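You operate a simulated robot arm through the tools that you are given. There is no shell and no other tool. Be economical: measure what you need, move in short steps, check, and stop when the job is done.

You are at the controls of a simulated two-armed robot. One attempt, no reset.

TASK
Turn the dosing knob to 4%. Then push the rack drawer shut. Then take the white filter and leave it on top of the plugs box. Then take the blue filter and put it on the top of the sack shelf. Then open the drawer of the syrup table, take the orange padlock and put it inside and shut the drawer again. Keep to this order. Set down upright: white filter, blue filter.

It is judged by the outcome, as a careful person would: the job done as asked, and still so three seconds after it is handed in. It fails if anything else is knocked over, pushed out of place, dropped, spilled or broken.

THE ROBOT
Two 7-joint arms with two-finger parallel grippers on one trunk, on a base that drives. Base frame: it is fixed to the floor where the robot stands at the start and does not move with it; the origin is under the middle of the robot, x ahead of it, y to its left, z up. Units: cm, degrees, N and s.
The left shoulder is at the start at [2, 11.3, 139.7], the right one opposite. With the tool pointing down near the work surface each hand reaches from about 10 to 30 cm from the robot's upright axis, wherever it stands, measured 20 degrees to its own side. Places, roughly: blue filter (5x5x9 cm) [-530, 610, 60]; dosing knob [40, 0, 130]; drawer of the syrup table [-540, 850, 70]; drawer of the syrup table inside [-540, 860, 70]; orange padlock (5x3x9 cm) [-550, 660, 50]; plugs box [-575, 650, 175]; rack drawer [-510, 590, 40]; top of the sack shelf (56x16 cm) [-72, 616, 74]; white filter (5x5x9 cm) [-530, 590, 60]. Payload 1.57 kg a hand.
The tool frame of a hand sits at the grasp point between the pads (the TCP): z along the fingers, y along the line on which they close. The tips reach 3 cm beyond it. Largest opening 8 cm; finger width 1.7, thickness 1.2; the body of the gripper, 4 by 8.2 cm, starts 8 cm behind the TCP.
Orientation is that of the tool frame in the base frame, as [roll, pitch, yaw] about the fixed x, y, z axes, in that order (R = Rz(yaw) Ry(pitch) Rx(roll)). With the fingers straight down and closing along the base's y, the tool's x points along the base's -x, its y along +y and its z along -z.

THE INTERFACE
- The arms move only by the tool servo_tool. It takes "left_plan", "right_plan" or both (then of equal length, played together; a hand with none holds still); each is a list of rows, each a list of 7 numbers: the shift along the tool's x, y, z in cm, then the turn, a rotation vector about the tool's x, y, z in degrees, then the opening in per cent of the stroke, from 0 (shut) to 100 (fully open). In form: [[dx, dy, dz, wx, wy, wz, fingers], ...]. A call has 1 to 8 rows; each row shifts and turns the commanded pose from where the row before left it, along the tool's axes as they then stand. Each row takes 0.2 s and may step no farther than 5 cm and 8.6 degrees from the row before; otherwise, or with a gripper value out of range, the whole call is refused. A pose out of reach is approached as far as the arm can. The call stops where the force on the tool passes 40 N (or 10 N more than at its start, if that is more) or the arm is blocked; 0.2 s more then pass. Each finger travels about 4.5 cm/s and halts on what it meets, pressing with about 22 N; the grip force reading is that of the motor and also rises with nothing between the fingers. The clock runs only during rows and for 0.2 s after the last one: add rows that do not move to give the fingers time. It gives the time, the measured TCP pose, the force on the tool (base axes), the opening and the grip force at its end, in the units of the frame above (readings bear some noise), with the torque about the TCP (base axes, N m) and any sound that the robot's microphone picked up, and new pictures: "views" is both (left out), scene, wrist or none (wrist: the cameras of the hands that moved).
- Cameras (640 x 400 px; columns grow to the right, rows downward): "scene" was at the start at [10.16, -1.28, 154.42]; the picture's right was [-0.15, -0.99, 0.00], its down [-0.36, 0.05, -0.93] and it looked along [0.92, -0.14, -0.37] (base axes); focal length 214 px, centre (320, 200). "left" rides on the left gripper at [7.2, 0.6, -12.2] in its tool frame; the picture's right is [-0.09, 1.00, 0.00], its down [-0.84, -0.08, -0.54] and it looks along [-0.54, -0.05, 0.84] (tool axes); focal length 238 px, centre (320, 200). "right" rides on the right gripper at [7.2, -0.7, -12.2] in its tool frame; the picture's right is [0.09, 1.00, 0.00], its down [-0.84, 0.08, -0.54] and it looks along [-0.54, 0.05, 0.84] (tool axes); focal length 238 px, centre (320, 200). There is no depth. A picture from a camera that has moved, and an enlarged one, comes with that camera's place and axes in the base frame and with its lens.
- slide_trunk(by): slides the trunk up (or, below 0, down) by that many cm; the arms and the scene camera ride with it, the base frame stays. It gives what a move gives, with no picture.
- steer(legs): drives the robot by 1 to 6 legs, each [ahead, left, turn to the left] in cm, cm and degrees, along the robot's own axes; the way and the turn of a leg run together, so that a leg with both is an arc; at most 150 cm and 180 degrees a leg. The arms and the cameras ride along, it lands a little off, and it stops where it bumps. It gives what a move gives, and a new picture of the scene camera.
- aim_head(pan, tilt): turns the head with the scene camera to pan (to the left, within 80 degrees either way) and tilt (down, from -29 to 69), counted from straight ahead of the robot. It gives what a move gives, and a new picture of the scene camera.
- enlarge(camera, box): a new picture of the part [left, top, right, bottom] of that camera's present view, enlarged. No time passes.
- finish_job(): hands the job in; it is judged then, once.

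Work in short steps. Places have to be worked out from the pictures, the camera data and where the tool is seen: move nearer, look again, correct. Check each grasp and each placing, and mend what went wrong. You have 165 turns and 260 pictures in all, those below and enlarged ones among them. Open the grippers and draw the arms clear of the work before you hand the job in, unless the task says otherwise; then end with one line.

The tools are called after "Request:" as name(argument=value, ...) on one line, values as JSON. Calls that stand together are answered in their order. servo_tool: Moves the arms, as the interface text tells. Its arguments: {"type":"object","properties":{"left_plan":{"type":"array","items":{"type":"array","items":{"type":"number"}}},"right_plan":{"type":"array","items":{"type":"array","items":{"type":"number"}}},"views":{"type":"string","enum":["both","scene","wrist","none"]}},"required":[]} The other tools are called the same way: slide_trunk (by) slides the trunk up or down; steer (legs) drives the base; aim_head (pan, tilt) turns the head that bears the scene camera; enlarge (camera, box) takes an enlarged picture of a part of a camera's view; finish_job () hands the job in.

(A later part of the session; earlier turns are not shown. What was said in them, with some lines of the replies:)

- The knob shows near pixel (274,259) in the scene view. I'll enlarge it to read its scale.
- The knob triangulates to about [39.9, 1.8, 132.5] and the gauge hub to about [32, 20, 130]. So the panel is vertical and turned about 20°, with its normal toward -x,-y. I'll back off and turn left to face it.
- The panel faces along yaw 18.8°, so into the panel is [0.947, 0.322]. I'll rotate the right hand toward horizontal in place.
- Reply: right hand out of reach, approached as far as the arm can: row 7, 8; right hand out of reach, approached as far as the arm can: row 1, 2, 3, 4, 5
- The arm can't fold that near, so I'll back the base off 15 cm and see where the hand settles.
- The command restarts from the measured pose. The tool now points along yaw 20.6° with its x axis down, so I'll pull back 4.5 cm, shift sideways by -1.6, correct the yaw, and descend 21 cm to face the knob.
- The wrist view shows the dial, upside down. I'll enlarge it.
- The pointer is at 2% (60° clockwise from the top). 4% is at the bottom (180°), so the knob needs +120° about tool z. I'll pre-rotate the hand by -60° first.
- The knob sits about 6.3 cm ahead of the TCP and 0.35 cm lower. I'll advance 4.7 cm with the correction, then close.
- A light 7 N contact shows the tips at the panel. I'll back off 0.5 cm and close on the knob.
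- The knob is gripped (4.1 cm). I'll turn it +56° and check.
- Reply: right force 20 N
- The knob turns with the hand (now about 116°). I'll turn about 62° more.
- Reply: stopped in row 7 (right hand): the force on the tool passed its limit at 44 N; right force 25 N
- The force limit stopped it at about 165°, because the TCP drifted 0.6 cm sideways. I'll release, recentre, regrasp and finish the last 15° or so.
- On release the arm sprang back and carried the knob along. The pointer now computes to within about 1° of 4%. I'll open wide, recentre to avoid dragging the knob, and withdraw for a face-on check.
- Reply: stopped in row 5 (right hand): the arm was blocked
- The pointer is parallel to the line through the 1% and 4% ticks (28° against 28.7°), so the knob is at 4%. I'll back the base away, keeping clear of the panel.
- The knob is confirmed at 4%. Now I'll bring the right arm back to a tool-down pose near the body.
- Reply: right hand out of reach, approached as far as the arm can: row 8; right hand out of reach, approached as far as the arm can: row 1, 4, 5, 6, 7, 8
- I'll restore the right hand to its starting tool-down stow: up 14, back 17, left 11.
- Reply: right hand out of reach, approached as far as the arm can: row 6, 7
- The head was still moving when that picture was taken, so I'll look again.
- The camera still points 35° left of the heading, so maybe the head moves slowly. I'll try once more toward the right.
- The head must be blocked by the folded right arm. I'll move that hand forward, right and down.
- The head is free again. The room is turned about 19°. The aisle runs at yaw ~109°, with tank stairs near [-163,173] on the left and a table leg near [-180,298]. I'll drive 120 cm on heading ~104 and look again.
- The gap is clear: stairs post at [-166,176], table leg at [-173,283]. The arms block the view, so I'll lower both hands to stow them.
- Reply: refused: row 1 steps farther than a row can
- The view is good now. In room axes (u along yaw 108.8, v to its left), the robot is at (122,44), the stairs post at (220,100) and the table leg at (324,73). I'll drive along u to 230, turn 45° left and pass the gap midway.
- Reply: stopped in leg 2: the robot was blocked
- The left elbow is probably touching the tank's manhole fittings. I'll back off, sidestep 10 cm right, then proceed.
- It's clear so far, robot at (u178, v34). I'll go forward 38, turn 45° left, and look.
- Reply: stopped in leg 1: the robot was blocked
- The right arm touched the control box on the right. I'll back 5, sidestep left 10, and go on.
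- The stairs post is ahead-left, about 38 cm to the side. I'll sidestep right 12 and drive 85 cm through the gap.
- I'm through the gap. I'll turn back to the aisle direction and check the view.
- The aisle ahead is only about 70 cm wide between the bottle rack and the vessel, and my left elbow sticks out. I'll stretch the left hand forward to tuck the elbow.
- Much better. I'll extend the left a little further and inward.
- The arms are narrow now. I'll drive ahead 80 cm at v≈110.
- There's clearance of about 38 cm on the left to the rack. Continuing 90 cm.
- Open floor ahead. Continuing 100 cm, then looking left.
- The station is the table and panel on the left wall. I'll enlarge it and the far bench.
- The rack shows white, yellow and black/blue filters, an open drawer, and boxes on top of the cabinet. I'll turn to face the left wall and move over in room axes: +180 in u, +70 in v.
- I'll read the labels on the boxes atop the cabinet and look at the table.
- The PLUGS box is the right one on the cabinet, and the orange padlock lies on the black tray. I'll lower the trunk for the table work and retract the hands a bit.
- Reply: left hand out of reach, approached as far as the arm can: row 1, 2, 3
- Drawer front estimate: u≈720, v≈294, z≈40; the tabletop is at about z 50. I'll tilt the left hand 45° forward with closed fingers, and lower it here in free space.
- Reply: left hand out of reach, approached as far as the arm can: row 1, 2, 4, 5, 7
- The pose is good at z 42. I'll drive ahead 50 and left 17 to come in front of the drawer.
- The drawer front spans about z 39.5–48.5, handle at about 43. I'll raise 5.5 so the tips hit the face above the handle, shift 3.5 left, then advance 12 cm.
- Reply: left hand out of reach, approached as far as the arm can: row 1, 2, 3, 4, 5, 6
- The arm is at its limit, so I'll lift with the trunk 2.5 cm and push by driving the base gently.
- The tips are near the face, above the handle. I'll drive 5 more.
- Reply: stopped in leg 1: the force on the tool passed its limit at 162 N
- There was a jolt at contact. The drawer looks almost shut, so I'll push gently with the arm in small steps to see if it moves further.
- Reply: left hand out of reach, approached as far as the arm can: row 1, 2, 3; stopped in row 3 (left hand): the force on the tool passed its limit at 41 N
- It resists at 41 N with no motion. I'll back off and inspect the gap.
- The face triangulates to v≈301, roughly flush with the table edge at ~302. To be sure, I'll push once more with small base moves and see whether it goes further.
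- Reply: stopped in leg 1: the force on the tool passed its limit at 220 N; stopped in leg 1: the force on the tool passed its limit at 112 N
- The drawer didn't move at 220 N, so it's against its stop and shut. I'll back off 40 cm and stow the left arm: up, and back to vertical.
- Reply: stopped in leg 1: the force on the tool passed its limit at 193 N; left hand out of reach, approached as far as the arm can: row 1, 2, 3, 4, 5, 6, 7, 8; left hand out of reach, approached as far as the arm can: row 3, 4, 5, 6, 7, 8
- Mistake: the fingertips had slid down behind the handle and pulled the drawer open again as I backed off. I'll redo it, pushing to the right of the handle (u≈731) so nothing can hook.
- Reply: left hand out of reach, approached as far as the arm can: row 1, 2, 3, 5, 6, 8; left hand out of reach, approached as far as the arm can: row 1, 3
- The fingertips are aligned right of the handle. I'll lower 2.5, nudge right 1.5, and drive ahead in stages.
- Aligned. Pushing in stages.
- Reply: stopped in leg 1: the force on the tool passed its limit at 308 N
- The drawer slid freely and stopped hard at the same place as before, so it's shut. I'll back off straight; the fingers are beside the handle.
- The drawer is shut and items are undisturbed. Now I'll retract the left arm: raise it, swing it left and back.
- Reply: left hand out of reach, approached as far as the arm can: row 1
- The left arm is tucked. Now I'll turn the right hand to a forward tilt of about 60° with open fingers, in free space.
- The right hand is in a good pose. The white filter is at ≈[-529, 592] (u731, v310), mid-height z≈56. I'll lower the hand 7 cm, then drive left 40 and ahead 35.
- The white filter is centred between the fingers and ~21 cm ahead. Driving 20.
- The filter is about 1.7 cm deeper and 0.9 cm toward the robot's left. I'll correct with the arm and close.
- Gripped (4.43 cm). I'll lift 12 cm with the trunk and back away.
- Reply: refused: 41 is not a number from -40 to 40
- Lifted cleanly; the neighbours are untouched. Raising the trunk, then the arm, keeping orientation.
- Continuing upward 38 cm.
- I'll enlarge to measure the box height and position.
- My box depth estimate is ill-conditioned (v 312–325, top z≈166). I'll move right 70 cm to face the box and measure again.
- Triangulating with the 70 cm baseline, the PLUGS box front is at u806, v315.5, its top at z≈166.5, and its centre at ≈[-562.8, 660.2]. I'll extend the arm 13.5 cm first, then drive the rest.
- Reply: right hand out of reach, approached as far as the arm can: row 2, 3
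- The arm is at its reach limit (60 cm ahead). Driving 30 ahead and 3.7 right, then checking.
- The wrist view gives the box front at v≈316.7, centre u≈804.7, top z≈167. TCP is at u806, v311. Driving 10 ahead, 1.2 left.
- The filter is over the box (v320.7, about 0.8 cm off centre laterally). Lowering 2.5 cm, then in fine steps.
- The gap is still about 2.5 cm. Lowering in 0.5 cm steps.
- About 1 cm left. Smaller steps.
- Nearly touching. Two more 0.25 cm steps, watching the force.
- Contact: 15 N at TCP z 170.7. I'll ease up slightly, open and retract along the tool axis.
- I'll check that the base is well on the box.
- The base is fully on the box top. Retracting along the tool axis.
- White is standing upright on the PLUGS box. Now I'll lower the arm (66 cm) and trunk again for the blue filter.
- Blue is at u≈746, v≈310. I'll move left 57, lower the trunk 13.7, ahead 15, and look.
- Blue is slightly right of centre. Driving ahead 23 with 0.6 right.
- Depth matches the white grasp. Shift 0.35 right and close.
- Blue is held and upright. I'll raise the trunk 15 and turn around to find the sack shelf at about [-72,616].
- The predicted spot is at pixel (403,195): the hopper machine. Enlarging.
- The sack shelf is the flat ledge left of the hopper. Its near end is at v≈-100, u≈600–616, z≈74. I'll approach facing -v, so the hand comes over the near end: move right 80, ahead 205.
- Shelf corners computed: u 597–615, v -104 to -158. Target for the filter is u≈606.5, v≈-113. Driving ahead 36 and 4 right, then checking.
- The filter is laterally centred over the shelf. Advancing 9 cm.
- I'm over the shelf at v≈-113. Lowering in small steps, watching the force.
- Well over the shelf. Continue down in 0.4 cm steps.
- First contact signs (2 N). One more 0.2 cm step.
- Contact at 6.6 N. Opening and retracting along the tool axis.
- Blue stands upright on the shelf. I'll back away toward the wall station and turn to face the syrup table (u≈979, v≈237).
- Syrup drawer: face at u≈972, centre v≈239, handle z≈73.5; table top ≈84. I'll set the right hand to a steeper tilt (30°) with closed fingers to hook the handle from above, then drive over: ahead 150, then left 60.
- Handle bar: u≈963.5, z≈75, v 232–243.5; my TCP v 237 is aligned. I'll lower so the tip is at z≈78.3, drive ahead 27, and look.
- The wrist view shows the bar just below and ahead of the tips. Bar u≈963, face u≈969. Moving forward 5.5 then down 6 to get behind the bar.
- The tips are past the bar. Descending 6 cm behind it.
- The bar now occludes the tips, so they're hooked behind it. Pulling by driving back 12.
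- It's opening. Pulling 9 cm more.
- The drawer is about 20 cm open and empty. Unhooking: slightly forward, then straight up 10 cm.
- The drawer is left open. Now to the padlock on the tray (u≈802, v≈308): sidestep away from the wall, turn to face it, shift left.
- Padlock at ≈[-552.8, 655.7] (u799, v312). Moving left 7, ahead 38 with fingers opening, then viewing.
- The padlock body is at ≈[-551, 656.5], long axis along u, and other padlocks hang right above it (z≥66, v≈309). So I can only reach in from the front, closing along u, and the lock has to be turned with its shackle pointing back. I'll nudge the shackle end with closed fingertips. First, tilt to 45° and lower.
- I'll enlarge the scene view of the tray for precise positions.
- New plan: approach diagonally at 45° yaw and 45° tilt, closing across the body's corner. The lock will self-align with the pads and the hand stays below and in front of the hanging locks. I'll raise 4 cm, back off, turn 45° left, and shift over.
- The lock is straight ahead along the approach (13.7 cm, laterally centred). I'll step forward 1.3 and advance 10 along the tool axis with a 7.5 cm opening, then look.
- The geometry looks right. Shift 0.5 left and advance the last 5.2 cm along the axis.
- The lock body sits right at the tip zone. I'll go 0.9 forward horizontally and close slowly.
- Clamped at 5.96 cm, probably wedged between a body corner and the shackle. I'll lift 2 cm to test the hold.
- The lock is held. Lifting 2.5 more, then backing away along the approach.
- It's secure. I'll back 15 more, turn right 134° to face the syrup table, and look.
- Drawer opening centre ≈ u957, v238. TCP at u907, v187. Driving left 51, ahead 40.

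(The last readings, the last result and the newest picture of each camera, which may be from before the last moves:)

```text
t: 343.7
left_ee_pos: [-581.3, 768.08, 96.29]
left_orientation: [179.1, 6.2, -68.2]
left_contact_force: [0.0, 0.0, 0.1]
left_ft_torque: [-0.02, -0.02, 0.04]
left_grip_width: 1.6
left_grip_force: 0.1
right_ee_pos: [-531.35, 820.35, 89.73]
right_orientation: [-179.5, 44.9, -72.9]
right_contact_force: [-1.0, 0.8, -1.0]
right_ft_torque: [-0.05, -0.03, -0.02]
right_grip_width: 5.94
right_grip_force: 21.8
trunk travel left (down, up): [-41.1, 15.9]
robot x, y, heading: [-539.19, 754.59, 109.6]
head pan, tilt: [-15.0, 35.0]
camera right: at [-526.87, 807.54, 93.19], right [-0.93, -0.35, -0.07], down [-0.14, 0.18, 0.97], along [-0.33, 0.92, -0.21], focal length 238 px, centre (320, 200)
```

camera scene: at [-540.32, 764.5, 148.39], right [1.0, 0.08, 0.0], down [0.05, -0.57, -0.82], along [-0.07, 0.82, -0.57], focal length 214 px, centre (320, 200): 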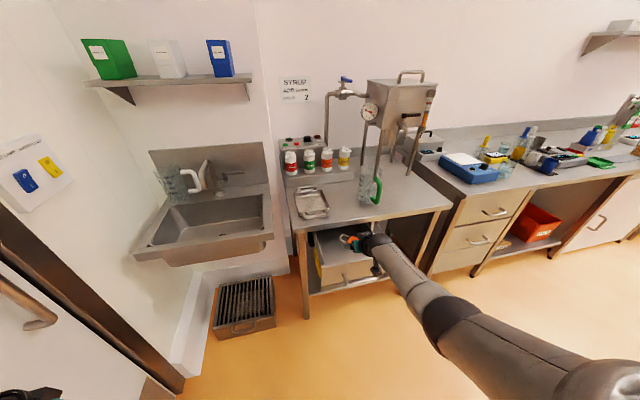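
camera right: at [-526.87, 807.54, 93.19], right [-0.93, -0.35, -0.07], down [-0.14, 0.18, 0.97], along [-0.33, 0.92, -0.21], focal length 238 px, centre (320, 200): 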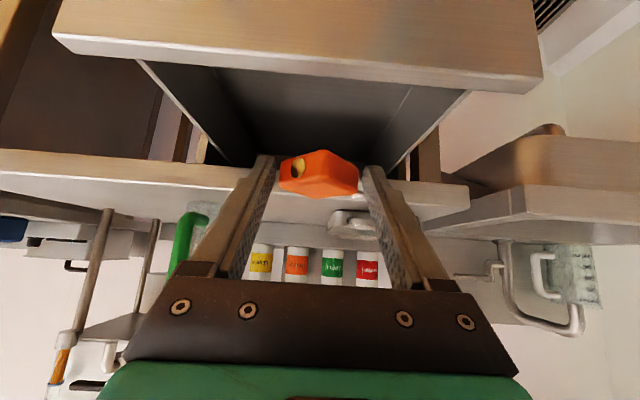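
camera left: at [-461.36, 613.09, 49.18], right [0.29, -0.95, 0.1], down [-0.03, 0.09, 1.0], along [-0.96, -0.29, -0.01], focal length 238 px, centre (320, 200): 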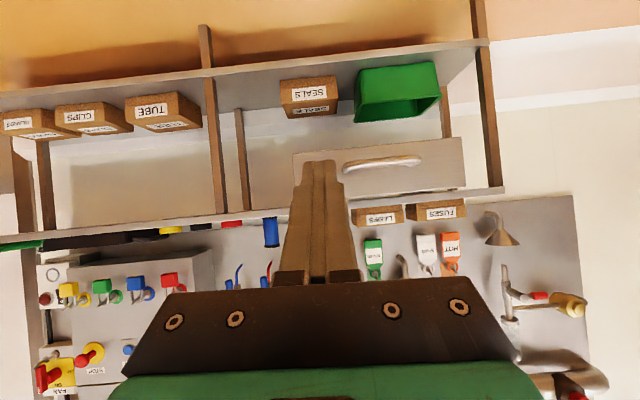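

TCP is at u948, over the drawer's front panel (u 946–950, top z≈80). I'll go 12 further so the lock is over the interior and the hand clears the panel.

Request:
steer(legs=[[12, 0, 0]])

Request:
slide_trunk(by=-8)

Request:
servo_tool(right_plan=[[0, 0, 0, 0, 0, 0, 20]], views="wrist")

Request:
enlarge(camera="scene", box=[280, 180, 440, 310])

```text
t: 344.9
left_ee_pos: [-585.16, 779.15, 96.39]
left_orientation: [179.1, 6.2, -68.2]
left_contact_force: [-0.8, -0.1, -0.1]
left_ft_torque: [-0.01, -0.01, -0.03]
left_grip_width: 1.61
left_grip_force: 0.1
right_ee_pos: [-535.35, 831.51, 89.58]
right_orientation: [-179.7, 44.9, -73.1]
right_contact_force: [-0.1, 0.4, -1.0]
right_ft_torque: [-0.04, 0.0, 0.0]
right_grip_width: 5.95
right_grip_force: 22.0
trunk travel left (down, up): [-41.1, 15.9]
robot x, y, heading: [-543.18, 765.65, 109.8]
head pan, tilt: [-15.0, 35.0]
camera scene: at [-544.27, 775.62, 148.39], right [1.0, 0.08, 0.0], down [0.05, -0.57, -0.82], along [-0.07, 0.82, -0.57], focal length 214 px, centre (320, 200)
```

scene: 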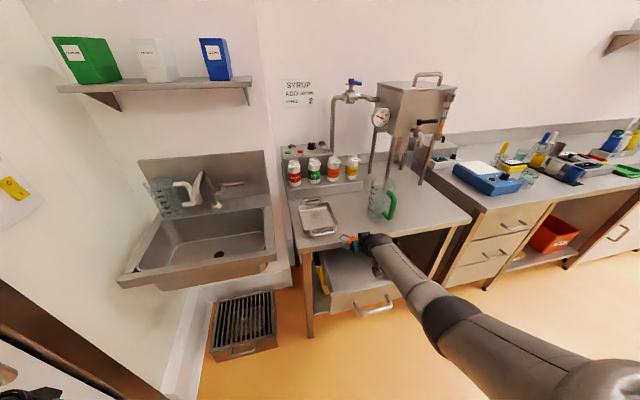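

```text
t: 346.1
left_ee_pos: [-585.19, 778.99, 88.34]
left_orientation: [179.1, 6.1, -68.1]
left_contact_force: [0.3, -0.9, -0.7]
left_ft_torque: [0.01, 0.0, 0.02]
left_grip_width: 1.6
left_grip_force: 0.0
right_ee_pos: [-535.28, 831.44, 81.63]
right_orientation: [-179.7, 44.9, -73.1]
right_contact_force: [-0.1, 0.1, -1.4]
right_ft_torque: [-0.02, 0.01, -0.02]
right_grip_width: 1.65
right_grip_force: 0.2
trunk travel left (down, up): [-33.1, 23.9]
robot x, y, heading: [-542.99, 765.81, 109.6]
head pan, tilt: [-15.0, 35.0]
```

```text
t: 346.5
left_ee_pos: [-585.16, 779.05, 88.31]
left_orientation: [179.2, 6.2, -68.1]
left_contact_force: [-0.2, 0.2, 0.1]
left_ft_torque: [0.02, -0.02, 0.0]
left_grip_width: 1.6
left_grip_force: 0.1
right_ee_pos: [-535.23, 831.38, 81.78]
right_orientation: [-179.6, 44.9, -73.0]
right_contact_force: [0.6, -0.6, -1.2]
right_ft_torque: [-0.01, -0.03, 0.02]
right_grip_width: 1.68
right_grip_force: 0.1
trunk travel left (down, up): [-33.1, 23.9]
robot x, y, heading: [-543.05, 765.78, 109.6]
head pan, tilt: [-15.0, 35.0]
camera right: at [-530.76, 818.57, 85.22], right [-0.93, -0.35, -0.07], down [-0.14, 0.18, 0.97], along [-0.33, 0.92, -0.21], focal length 238 px, centre (320, 200)
```

right: 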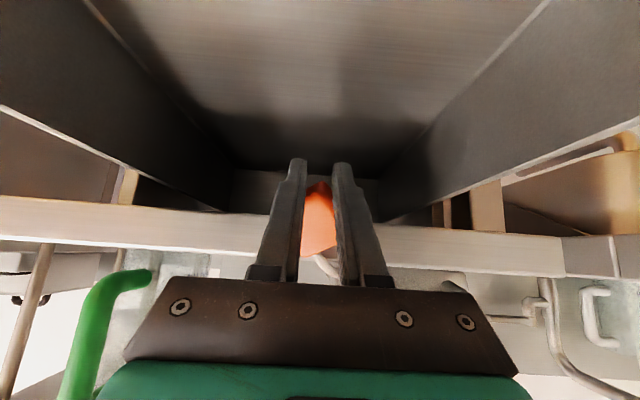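

```text
3.08 times, centred on (360, 245) of scene
camera zoom: at [-544.22, 775.48, 140.4], right [1.0, 0.08, 0.0], down [0.05, -0.57, -0.82], along [-0.07, 0.82, -0.57], focal length 660 px, centre (197, 62)
```

zoom: 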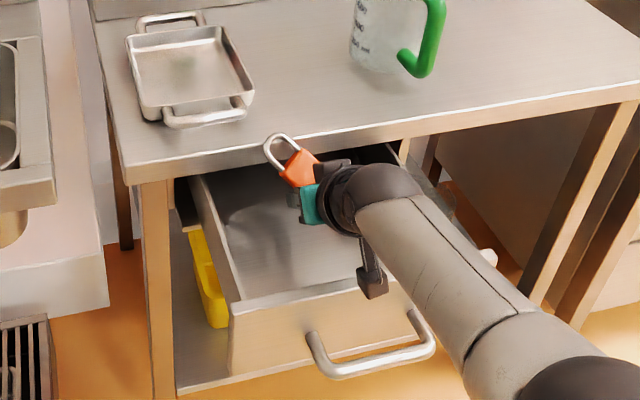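

The lock touched the table edge while lowering and slipped: the fingers closed to 1.65 cm, and the lock now rests on the fingers leaning against the table edge, above the open drawer. I'll lower slowly so it slides down into the drawer.

Request:
servo_tool(right_plan=[[0.35, 0, 0.35, 0, 0, 0, 20], [0.35, 0, 0.35, 0, 0, 0, 20], [0.35, 0, 0.35, 0, 0, 0, 20], [0, 0, 0, 0, 0, 0, 20]], views="wrist")

Request:
enlarge(camera="scene", box=[300, 190, 400, 280])

```text
t: 347.5
left_ee_pos: [-585.2, 778.89, 88.35]
left_orientation: [179.1, 6.1, -68.0]
left_contact_force: [0.0, -0.2, -0.9]
left_ft_torque: [0.01, 0.0, 0.02]
left_grip_width: 1.63
left_grip_force: 0.1
right_ee_pos: [-535.18, 831.53, 80.21]
right_orientation: [-179.6, 45.0, -73.1]
right_contact_force: [0.1, 0.5, -0.6]
right_ft_torque: [-0.01, 0.01, 0.01]
right_grip_width: 1.67
right_grip_force: 0.5
trunk travel left (down, up): [-33.1, 23.9]
robot x, y, heading: [-543.45, 765.59, 109.5]
head pan, tilt: [-15.0, 35.0]
camera right: at [-530.81, 818.62, 83.73], right [-0.93, -0.35, -0.07], down [-0.14, 0.18, 0.97], along [-0.33, 0.92, -0.21], focal length 238 px, centre (320, 200)
```

right: 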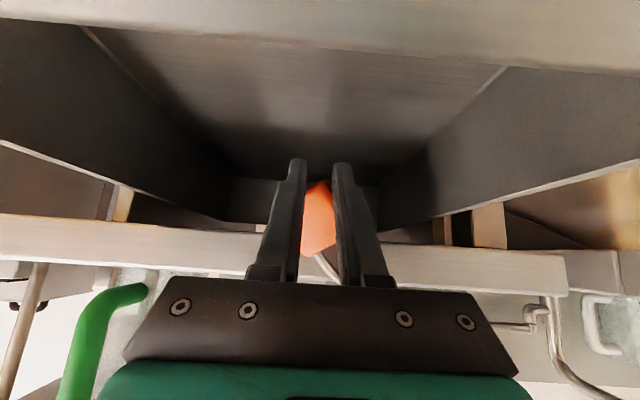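

```text
4.44 times, centred on (350, 235) of scene
camera zoom: at [-544.22, 775.48, 140.4], right [1.0, 0.08, 0.0], down [0.05, -0.57, -0.82], along [-0.07, 0.82, -0.57], focal length 953 px, centre (187, 44)
```

zoom: 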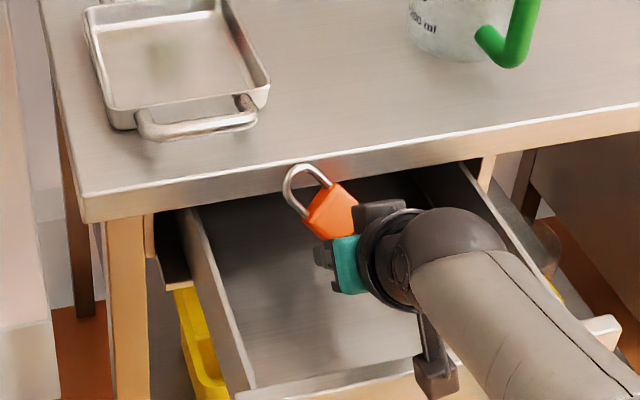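

The lock rides on top of the fingers. I'll move back 2.5 cm and steepen the tilt so it slides gently off the tips into the drawer, which also lifts the camera clear of the front panel.

Request:
servo_tool(right_plan=[[1.5, 0, -0.5, 0, 4, 0, 20], [1, 0, 0.7, 0, 6, 0, 20], [0.6, 0, 1.0, 0, 6, 0, 20], [0, 0, 0, 0, 0, 0, 20]], views="wrist")

Request:
enlarge(camera="scene", box=[300, 190, 400, 280])

```text
t: 348.5
left_ee_pos: [-585.22, 779.11, 88.44]
left_orientation: [179.1, 6.2, -68.1]
left_contact_force: [0.5, 0.2, 0.4]
left_ft_torque: [-0.01, 0.0, 0.02]
left_grip_width: 1.58
left_grip_force: 0.1
right_ee_pos: [-535.31, 828.22, 76.83]
right_orientation: [-179.8, 28.9, -73.2]
right_contact_force: [-0.5, -0.3, 0.6]
right_ft_torque: [0.02, -0.02, 0.0]
right_grip_width: 1.63
right_grip_force: 0.0
right hand out of reach, approached as far as the arm can: row 3
trunk travel left (down, up): [-33.1, 23.9]
robot x, y, heading: [-543.1, 765.8, 109.5]
head pan, tilt: [-15.0, 35.0]
camera right: at [-531.25, 816.77, 83.96], right [-0.93, -0.36, -0.05], down [-0.21, 0.43, 0.88], along [-0.3, 0.83, -0.48], focal length 238 px, centre (320, 200)
```

right: 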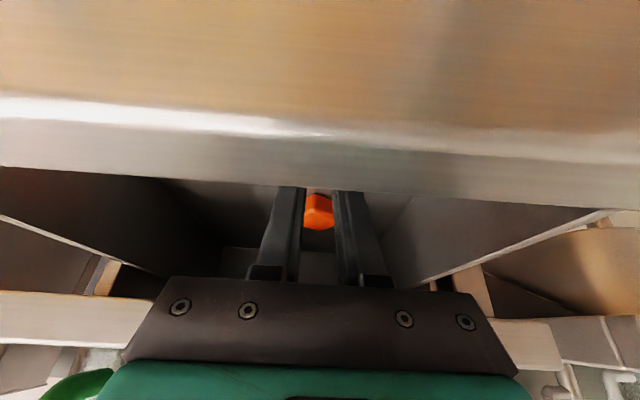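

```text
4.44 times, centred on (350, 235) of scene
camera zoom: at [-544.25, 775.51, 140.39], right [1.0, 0.08, 0.0], down [0.05, -0.57, -0.82], along [-0.07, 0.82, -0.57], focal length 953 px, centre (187, 44)
```

zoom: 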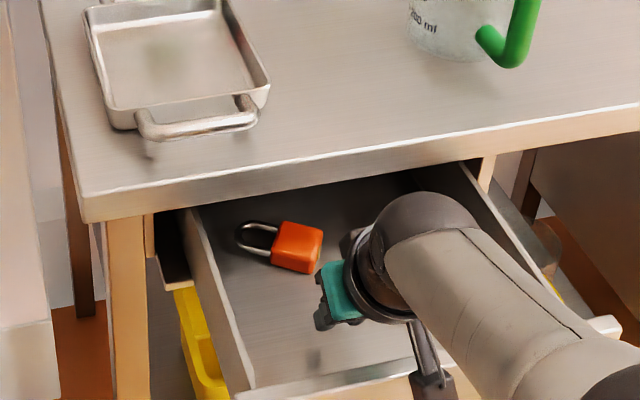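

The padlock slid in and lies on the drawer floor. Lifting the hand straight out, then backing away.

Request:
servo_tool(right_plan=[[-1.9, 0, -3.5, 0, 0, 0, 0], [-1.9, 0, -3.5, 0, 0, 0, 0], [-1.9, 0, -3.5, 0, 0, 0, 0], [0, 0, 0, 0, 0, 0, 0]], views="none")

Request:
steer(legs=[[-35, 0, 0]])

Request:
enlarge(camera="scene", box=[230, 130, 430, 280])

Request:
servo_tool(right_plan=[[0, 0, 0, 0, 0, 0, 0]], views="wrist")

```text
t: 349.5
left_ee_pos: [-585.2, 779.06, 88.32]
left_orientation: [179.1, 6.3, -68.0]
left_contact_force: [0.7, -0.4, 1.0]
left_ft_torque: [0.01, 0.01, 0.01]
left_grip_width: 1.6
left_grip_force: 0.1
right_ee_pos: [-535.2, 828.02, 88.89]
right_orientation: [-179.8, 28.8, -73.2]
right_contact_force: [-0.2, -0.6, -0.8]
right_ft_torque: [0.0, 0.0, 0.0]
right_grip_width: 0.01
right_grip_force: 21.7
trunk travel left (down, up): [-33.1, 23.9]
robot x, y, heading: [-542.96, 765.93, 109.5]
head pan, tilt: [-15.0, 35.0]
```

```text
t: 351.7
left_ee_pos: [-573.8, 746.87, 88.35]
left_orientation: [179.2, 6.2, -68.5]
left_contact_force: [-0.1, -0.1, 0.0]
left_ft_torque: [0.01, 0.01, -0.02]
left_grip_width: 1.6
left_grip_force: 0.0
right_ee_pos: [-523.57, 795.41, 88.88]
right_orientation: [-179.8, 29.1, -73.5]
right_contact_force: [0.1, 0.5, -0.1]
right_ft_torque: [0.02, -0.01, -0.04]
right_grip_width: 0.03
right_grip_force: 21.5
trunk travel left (down, up): [-33.1, 23.9]
robot x, y, heading: [-532.04, 733.42, 109.2]
head pan, tilt: [-15.0, 35.0]
camera scene: at [-532.72, 743.01, 140.4], right [1.0, 0.08, 0.0], down [0.04, -0.57, -0.82], along [-0.06, 0.82, -0.57], focal length 214 px, centre (320, 200)
```

scene: 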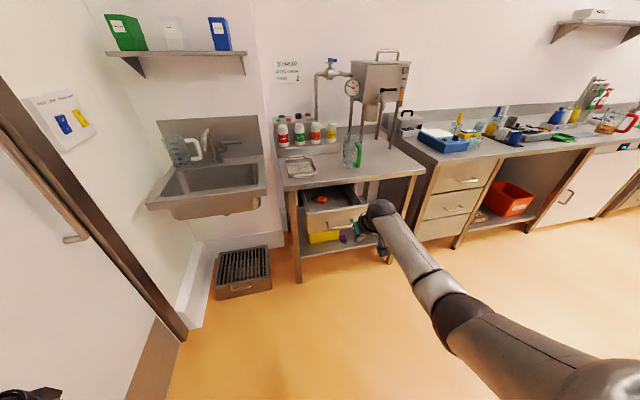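

```text
2.67 times, centred on (330, 205) of scene
camera zoom: at [-532.72, 743.01, 140.4], right [1.0, 0.08, 0.0], down [0.04, -0.57, -0.82], along [-0.06, 0.82, -0.57], focal length 572 px, centre (293, 187)
```

zoom: 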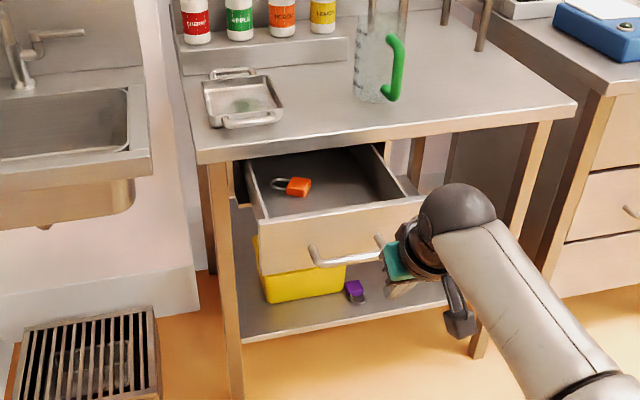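

```text
t: 352.1
left_ee_pos: [-573.68, 746.78, 88.38]
left_orientation: [179.1, 6.2, -68.5]
left_contact_force: [0.6, 0.8, -0.9]
left_ft_torque: [0.0, -0.02, -0.03]
left_grip_width: 1.62
left_grip_force: 0.1
right_ee_pos: [-523.54, 795.53, 88.97]
right_orientation: [-179.8, 28.9, -73.4]
right_contact_force: [-1.0, 0.5, 0.2]
right_ft_torque: [0.0, -0.01, 0.02]
right_grip_width: 0.0
right_grip_force: 21.1
trunk travel left (down, up): [-33.1, 23.9]
robot x, y, heading: [-531.91, 733.23, 109.3]
head pan, tilt: [-15.0, 35.0]
camera right: at [-519.55, 783.98, 96.01], right [-0.93, -0.36, -0.05], down [-0.21, 0.43, 0.88], along [-0.3, 0.83, -0.47], focal length 238 px, centre (320, 200)
```

right: 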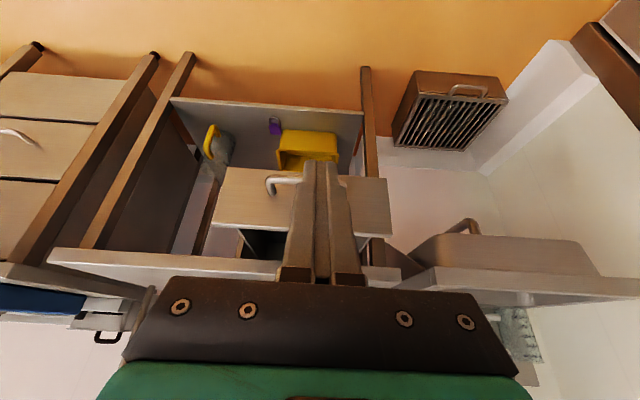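

The padlock lies flat inside. Now I'll shut the drawer, pushing right of the handle (v≈227) with closed fingers: tilt to 45°, lower 11, shift right 12.5, then drive ahead in stages.

Request:
servo_tool(right_plan=[[0, 0, 0, 0, -8, 0, 0], [0, 0, 0, 0, -8, 0, 0], [0, 0, 0, 0, 0, 0, 0]], views="none")

Request:
steer(legs=[[0, -12.5, 0]])

Request:
slide_trunk(by=-11.5)

Request:
steer(legs=[[14, 0, 0]])

Request:
servo_tool(right_plan=[[0, 0, 0, 0, 0, 0, 0]], views="wrist")

```text
t: 352.9
left_ee_pos: [-573.77, 746.84, 88.41]
left_orientation: [179.1, 6.3, -68.4]
left_contact_force: [0.2, -0.1, -0.7]
left_ft_torque: [-0.02, 0.01, 0.0]
left_grip_width: 1.6
left_grip_force: 0.1
right_ee_pos: [-523.61, 795.54, 88.88]
right_orientation: [-179.7, 45.1, -73.3]
right_contact_force: [0.1, -0.2, -0.3]
right_ft_torque: [-0.03, 0.0, 0.03]
right_grip_width: 0.0
right_grip_force: 21.2
trunk travel left (down, up): [-33.1, 23.9]
robot x, y, heading: [-531.43, 733.27, 109.1]
head pan, tilt: [-15.0, 35.0]
```

```text
t: 354.2
left_ee_pos: [-561.68, 750.99, 88.27]
left_orientation: [179.1, 6.3, -68.4]
left_contact_force: [0.3, 0.3, 0.5]
left_ft_torque: [0.01, 0.01, 0.01]
left_grip_width: 1.61
left_grip_force: 0.1
right_ee_pos: [-511.62, 799.61, 88.88]
right_orientation: [-179.7, 44.9, -73.4]
right_contact_force: [0.0, 0.9, 0.7]
right_ft_torque: [0.0, 0.0, 0.01]
right_grip_width: 0.01
right_grip_force: 22.0
trunk travel left (down, up): [-33.1, 23.9]
robot x, y, heading: [-520.01, 737.17, 109.1]
head pan, tilt: [-15.0, 35.0]
camera scene: at [-520.73, 747.27, 140.4], right [1.0, 0.07, 0.0], down [0.04, -0.57, -0.82], along [-0.06, 0.82, -0.57], focal length 214 px, centre (320, 200)
```

scene: 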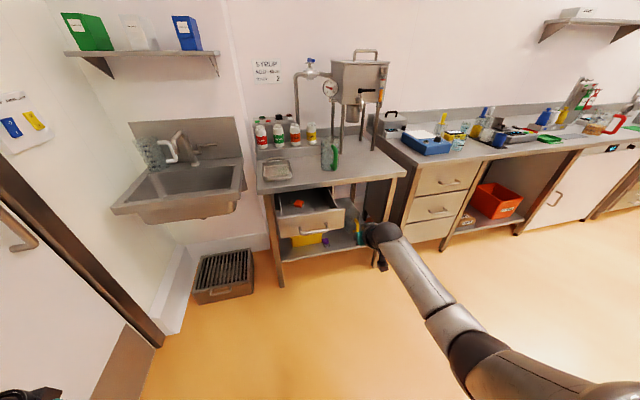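

```text
t: 355.7
left_ee_pos: [-561.74, 750.91, 76.9]
left_orientation: [179.1, 6.2, -68.4]
left_contact_force: [0.0, 0.3, 0.0]
left_ft_torque: [0.0, -0.01, -0.02]
left_grip_width: 1.6
left_grip_force: 0.2
right_ee_pos: [-511.49, 799.63, 77.42]
right_orientation: [-179.6, 45.0, -73.5]
right_contact_force: [-1.0, -0.4, 0.9]
right_ft_torque: [-0.03, -0.03, 0.01]
right_grip_width: 0.02
right_grip_force: 20.9
trunk travel left (down, up): [-21.6, 35.4]
robot x, y, heading: [-519.87, 737.56, 109.4]
head pan, tilt: [-15.0, 35.0]
```

```text
t: 357.0
left_ee_pos: [-566.29, 764.29, 76.82]
left_orientation: [179.1, 6.2, -68.5]
left_contact_force: [-0.3, 0.2, -0.5]
left_ft_torque: [-0.01, 0.01, 0.01]
left_grip_width: 1.6
left_grip_force: 0.0
right_ee_pos: [-516.04, 812.73, 77.36]
right_orientation: [-179.7, 44.9, -73.4]
right_contact_force: [0.3, -0.4, -0.2]
right_ft_torque: [0.03, -0.02, -0.03]
right_grip_width: 0.01
right_grip_force: 21.3
trunk travel left (down, up): [-21.6, 35.4]
robot x, y, heading: [-524.51, 750.91, 109.1]
head pan, tilt: [-15.0, 35.0]
camera scene: at [-525.42, 760.45, 128.89], right [1.0, 0.07, 0.0], down [0.04, -0.57, -0.82], along [-0.06, 0.82, -0.57], focal length 214 px, centre (320, 200)
```

scene: 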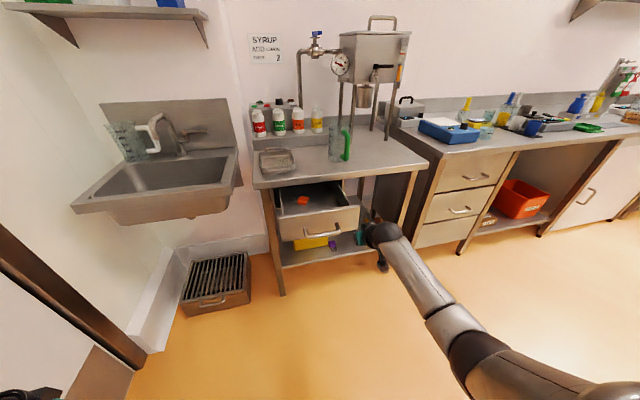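

```text
t: 357.4
left_ee_pos: [-566.33, 764.24, 76.79]
left_orientation: [179.2, 6.3, -68.4]
left_contact_force: [0.5, 1.0, -0.1]
left_ft_torque: [0.0, 0.07, -0.04]
left_grip_width: 1.59
left_grip_force: 0.0
right_ee_pos: [-516.2, 812.85, 77.43]
right_orientation: [-179.7, 44.9, -73.4]
right_contact_force: [0.6, -0.2, -0.4]
right_ft_torque: [0.03, 0.02, -0.02]
right_grip_width: 0.0
right_grip_force: 20.7
trunk travel left (down, up): [-21.6, 35.4]
robot x, y, heading: [-524.48, 750.36, 109.2]
head pan, tilt: [-15.0, 35.0]
camera right: at [-511.76, 799.84, 80.88], right [-0.94, -0.34, -0.07], down [-0.14, 0.18, 0.97], along [-0.32, 0.92, -0.21], focal length 238 px, centre (320, 200)
```

right: 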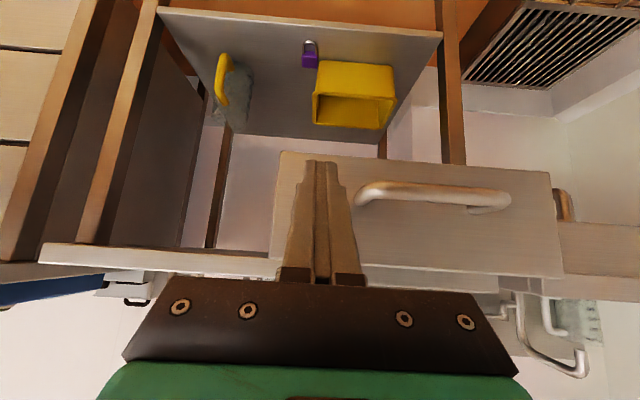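

The tips are aimed at the face between its right edge and the handle. Pushing in stages.

Request:
steer(legs=[[14, 0, 0]])

Request:
steer(legs=[[10, 0, 0]])

Request:
steer(legs=[[5, 0, 0]])

Request:
steer(legs=[[4, 0, 0]])

```text
t: 358.7
left_ee_pos: [-570.99, 777.26, 76.76]
left_orientation: [179.1, 6.2, -68.3]
left_contact_force: [0.3, 0.4, -0.6]
left_ft_torque: [0.01, 0.0, -0.01]
left_grip_width: 1.58
left_grip_force: 0.0
right_ee_pos: [-520.9, 826.05, 77.29]
right_orientation: [-179.6, 45.0, -73.3]
right_contact_force: [-0.8, 1.2, 0.2]
right_ft_torque: [0.03, -0.01, 0.02]
right_grip_width: 0.02
right_grip_force: 21.5
trunk travel left (down, up): [-21.6, 35.4]
robot x, y, heading: [-528.65, 763.5, 109.6]
head pan, tilt: [-15.0, 35.0]
camera scene: at [-530.06, 773.62, 128.89], right [1.0, 0.08, 0.0], down [0.04, -0.57, -0.82], along [-0.06, 0.82, -0.57], focal length 214 px, centre (320, 200)
```

scene: 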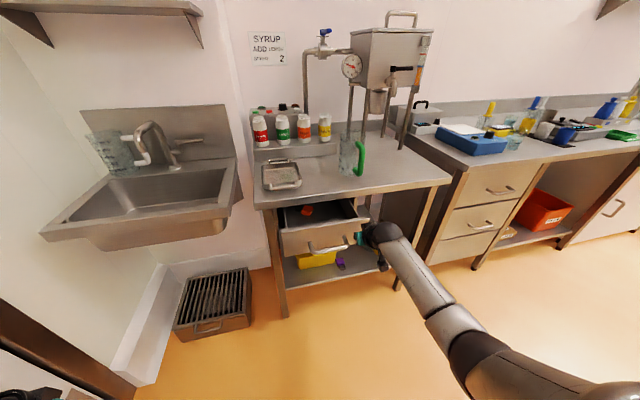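

```text
t: 359.9
left_ee_pos: [-574.45, 786.76, 76.75]
left_orientation: [179.0, 6.1, -68.2]
left_contact_force: [0.3, 0.5, 0.4]
left_ft_torque: [-0.01, -0.02, 0.02]
left_grip_width: 1.6
left_grip_force: 0.1
right_ee_pos: [-524.53, 835.51, 77.46]
right_orientation: [-179.9, 44.9, -73.3]
right_contact_force: [-0.1, 0.2, 0.2]
right_ft_torque: [0.0, -0.02, 0.04]
right_grip_width: 0.01
right_grip_force: 21.7
trunk travel left (down, up): [-21.6, 35.4]
robot x, y, heading: [-532.52, 773.44, 109.4]
head pan, tilt: [-15.0, 35.0]
camera scene: at [-533.43, 783.14, 128.89], right [1.0, 0.08, 0.0], down [0.04, -0.57, -0.82], along [-0.06, 0.82, -0.57], focal length 214 px, centre (320, 200)
```

scene: 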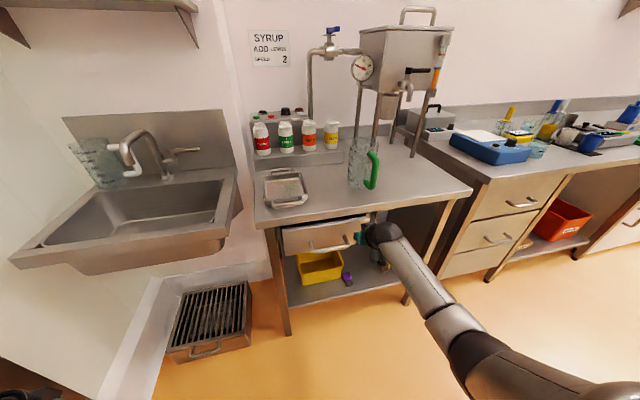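

```text
t: 360.9
left_ee_pos: [-576.05, 790.97, 76.85]
left_orientation: [179.0, 6.3, -68.3]
left_contact_force: [-0.2, 0.7, 0.3]
left_ft_torque: [-0.01, 0.02, -0.03]
left_grip_width: 1.63
left_grip_force: 0.1
right_ee_pos: [-525.71, 839.23, 77.14]
right_orientation: [-179.8, 44.1, -73.3]
right_contact_force: [0.0, -1.0, -0.6]
right_ft_torque: [-0.03, 0.0, -0.02]
right_grip_width: 0.01
right_grip_force: 21.4
trunk travel left (down, up): [-21.6, 35.4]
robot x, y, heading: [-533.91, 777.03, 109.2]
head pan, tilt: [-15.0, 35.0]
stopped in leg 1: the force on the tool passed its limit at 113 N (the readings are from after the stop); the commanded pose is now the measured one
camera scene: at [-534.85, 787.19, 128.9], right [1.0, 0.08, 0.0], down [0.04, -0.57, -0.82], along [-0.06, 0.82, -0.57], focal length 214 px, centre (320, 200)
```

scene: 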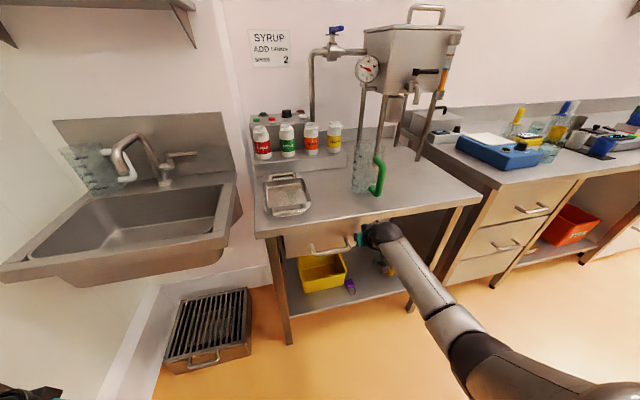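

```text
t: 361.6
left_ee_pos: [-576.18, 791.86, 76.91]
left_orientation: [179.1, 6.2, -68.5]
left_contact_force: [0.1, 0.3, 0.2]
left_ft_torque: [0.01, 0.0, 0.0]
left_grip_width: 1.59
left_grip_force: 0.1
right_ee_pos: [-525.67, 839.38, 76.25]
right_orientation: [-179.7, 42.0, -73.6]
right_contact_force: [3.3, -10.5, 3.5]
right_ft_torque: [-0.08, -0.02, 0.02]
right_grip_width: 0.0
right_grip_force: 21.2
trunk travel left (down, up): [-21.6, 35.4]
robot x, y, heading: [-534.65, 778.59, 109.2]
head pan, tilt: [-15.0, 35.0]
stopped in leg 1: the force on the tool passed its limit at 80 N (the readings are from after the stop); the commanded pose is now the measured one
camera scene: at [-535.16, 788.04, 128.9], right [1.0, 0.08, 0.0], down [0.04, -0.57, -0.82], along [-0.06, 0.82, -0.57], focal length 214 px, centre (320, 200)
```

scene: 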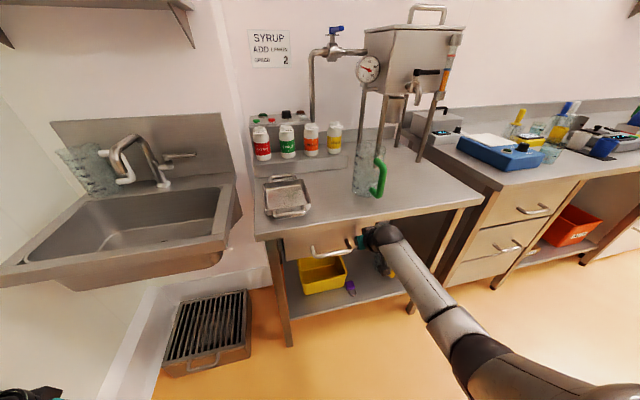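

The drawer hit its stop. Backing straight off; the fingers are beside the handle.

Request:
steer(legs=[[-40, 0, 0]])

Request:
enlarge(camera="scene", box=[230, 130, 430, 280])

```text
t: 364.1
left_ee_pos: [-563.15, 754.41, 76.89]
left_orientation: [179.1, 6.2, -68.2]
left_contact_force: [-0.2, 0.2, 0.1]
left_ft_torque: [-0.02, -0.04, 0.0]
left_grip_width: 1.62
left_grip_force: 0.1
right_ee_pos: [-512.84, 802.36, 76.24]
right_orientation: [-179.7, 42.1, -73.2]
right_contact_force: [0.1, 1.0, 0.3]
right_ft_torque: [-0.01, -0.03, -0.04]
right_grip_width: 0.02
right_grip_force: 20.8
trunk travel left (down, up): [-21.6, 35.4]
robot x, y, heading: [-520.61, 741.06, 109.8]
head pan, tilt: [-15.0, 35.0]
camera scene: at [-522.06, 750.92, 128.9], right [1.0, 0.08, 0.0], down [0.05, -0.57, -0.82], along [-0.07, 0.82, -0.57], focal length 214 px, centre (320, 200)
```

scene: 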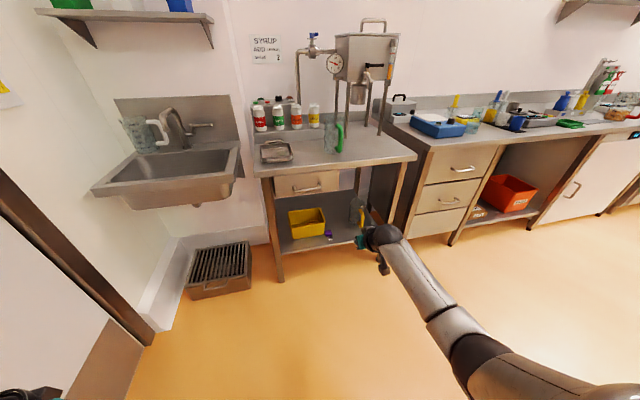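

```text
2.67 times, centred on (330, 205) of scene
camera zoom: at [-522.06, 750.92, 128.9], right [1.0, 0.08, 0.0], down [0.05, -0.57, -0.82], along [-0.07, 0.82, -0.57], focal length 572 px, centre (293, 187)
```

zoom: 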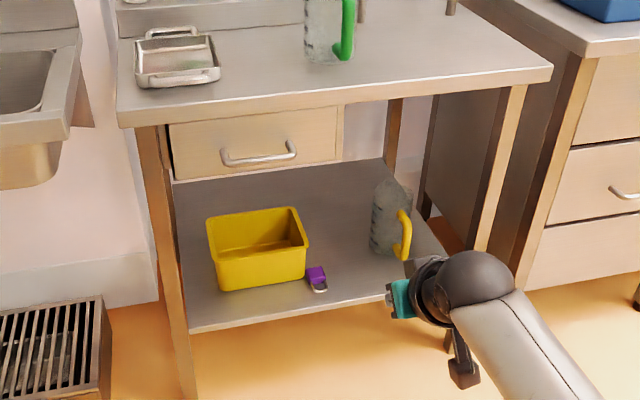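

The drawer is shut. I'll open the gripper, move away, and verify the white filter and the rack once more.

Request:
servo_tool(right_plan=[[-2, 0, -2.5, 0, 0, 0, 60], [-2, 0, -2.5, 0, 0, 0, 100], [0, 0, 0, 0, 0, 0, 100], [0, 0, 0, 0, 0, 0, 100]], views="none")

Request:
steer(legs=[[-20, -60, 0], [0, 0, 85]])

Request:
aim_head(pan=10, tilt=8)

Request:
enlarge(camera="scene", box=[200, 100, 480, 330])

```text
t: 365.1
left_ee_pos: [-563.06, 754.56, 76.88]
left_orientation: [179.0, 6.2, -68.2]
left_contact_force: [-0.5, -0.7, 0.1]
left_ft_torque: [-0.01, 0.0, 0.03]
left_grip_width: 1.62
left_grip_force: 0.0
right_ee_pos: [-512.65, 802.07, 82.74]
right_orientation: [-179.7, 42.2, -73.2]
right_contact_force: [0.0, -0.3, 0.0]
right_ft_torque: [-0.06, -0.02, -0.01]
right_grip_width: 7.99
right_grip_force: 0.1
trunk travel left (down, up): [-21.6, 35.4]
robot x, y, heading: [-520.77, 741.14, 109.8]
head pan, tilt: [-15.0, 35.0]
```

```text
t: 372.3
left_ee_pos: [-474.87, 701.27, 76.86]
left_orientation: [179.0, 6.3, 17.1]
left_contact_force: [-0.2, 0.2, 0.2]
left_ft_torque: [0.0, -0.01, -0.03]
left_grip_width: 1.59
left_grip_force: 0.0
right_ee_pos: [-518.06, 755.19, 82.86]
right_orientation: [-179.8, 42.2, 12.2]
right_contact_force: [-0.5, 0.2, -0.5]
right_ft_torque: [0.0, 0.05, 0.04]
right_grip_width: 8.0
right_grip_force: 0.0
trunk travel left (down, up): [-21.6, 35.4]
robot x, y, heading: [-458.05, 742.42, -165.1]
head pan, tilt: [-15.0, 35.0]
camera scene: at [-467.89, 741.91, 128.9], right [0.0, 1.0, 0.0], down [0.57, 0.0, -0.82], along [-0.82, 0.0, -0.57], focal length 214 px, centre (320, 200)
```

scene: 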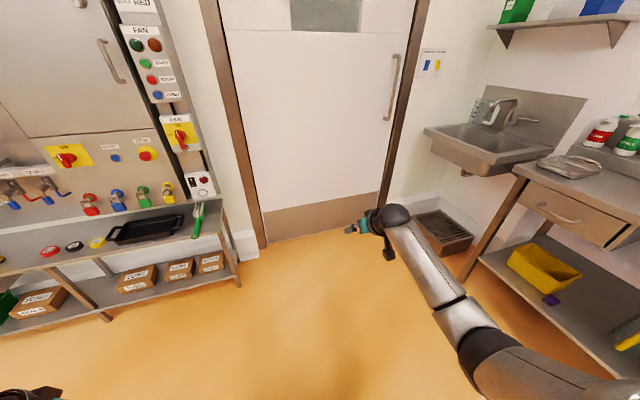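

```text
t: 373.2
left_ee_pos: [-474.8, 701.27, 76.96]
left_orientation: [179.1, 6.1, 17.2]
left_contact_force: [0.0, -0.1, -0.6]
left_ft_torque: [0.0, 0.0, -0.02]
left_grip_width: 1.59
left_grip_force: 0.1
right_ee_pos: [-518.08, 755.16, 82.66]
right_orientation: [-179.7, 42.2, 12.1]
right_contact_force: [0.4, 0.8, -0.3]
right_ft_torque: [0.01, -0.02, -0.02]
right_grip_width: 8.0
right_grip_force: 0.1
trunk travel left (down, up): [-21.6, 35.4]
robot x, y, heading: [-458.06, 742.33, -165.3]
head pan, tilt: [10.0, 8.0]
camera scene: at [-467.49, 738.01, 133.23], right [-0.42, 0.91, 0.0], down [0.13, 0.06, -0.99], along [-0.9, -0.42, -0.14], focal length 214 px, centre (320, 200)
```

scene: 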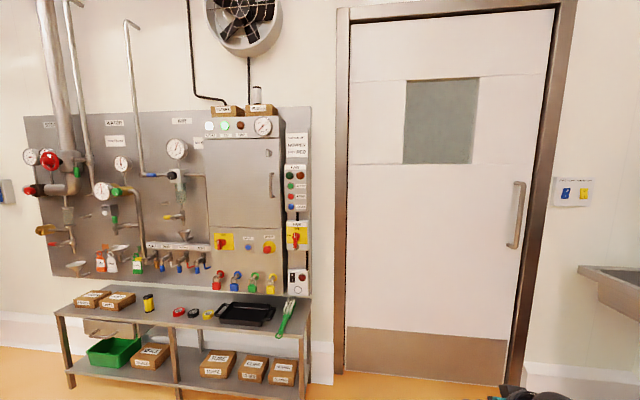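

```text
1.74 times, centred on (340, 215) of scene
camera zoom: at [-467.49, 738.01, 133.23], right [-0.42, 0.91, 0.0], down [0.13, 0.06, -0.99], along [-0.9, -0.42, -0.14], focal length 373 px, centre (285, 174)
```

zoom: 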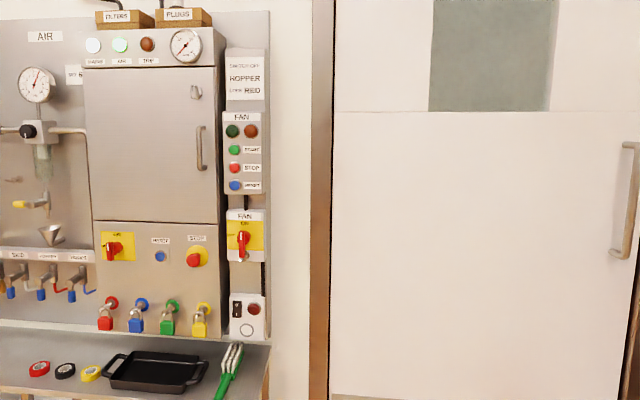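

The white filter stands on PLUGS, the rack drawer is shut, and everything else is in place. I'll open the left gripper too and hand in.

Request:
servo_tool(left_plan=[[0, 0, 0, 0, 0, 0, 60], [0, 0, 0, 0, 0, 0, 100], [0, 0, 0, 0, 0, 0, 100], [0, 0, 0, 0, 0, 0, 100]], views="none")

Request:
finish_job()

```text
t: 374.2
left_ee_pos: [-474.76, 701.32, 76.83]
left_orientation: [179.1, 6.2, 17.2]
left_contact_force: [0.0, -0.3, -0.2]
left_ft_torque: [-0.02, 0.02, 0.05]
left_grip_width: 8.0
left_grip_force: 0.1
right_ee_pos: [-518.08, 755.11, 82.7]
right_orientation: [-179.7, 42.2, 12.2]
right_contact_force: [0.3, 0.1, -0.6]
right_ft_torque: [0.0, 0.0, -0.01]
right_grip_width: 7.99
right_grip_force: 0.1
trunk travel left (down, up): [-21.6, 35.4]
robot x, y, heading: [-458.28, 741.91, -165.0]
head pan, tilt: [10.0, 8.0]
```

```text
The job is handed in.
```

All five steps are done in order and handed in: knob at 4%, rack drawer shut (it reopened once when a finger caught its handle, so I pushed it shut again), white filter upright on the PLUGS box, blue filter upright on the sack shelf, and the orange padlock in the shut syrup drawer, where it slid off the fingers onto the drawer floor instead of being set down.
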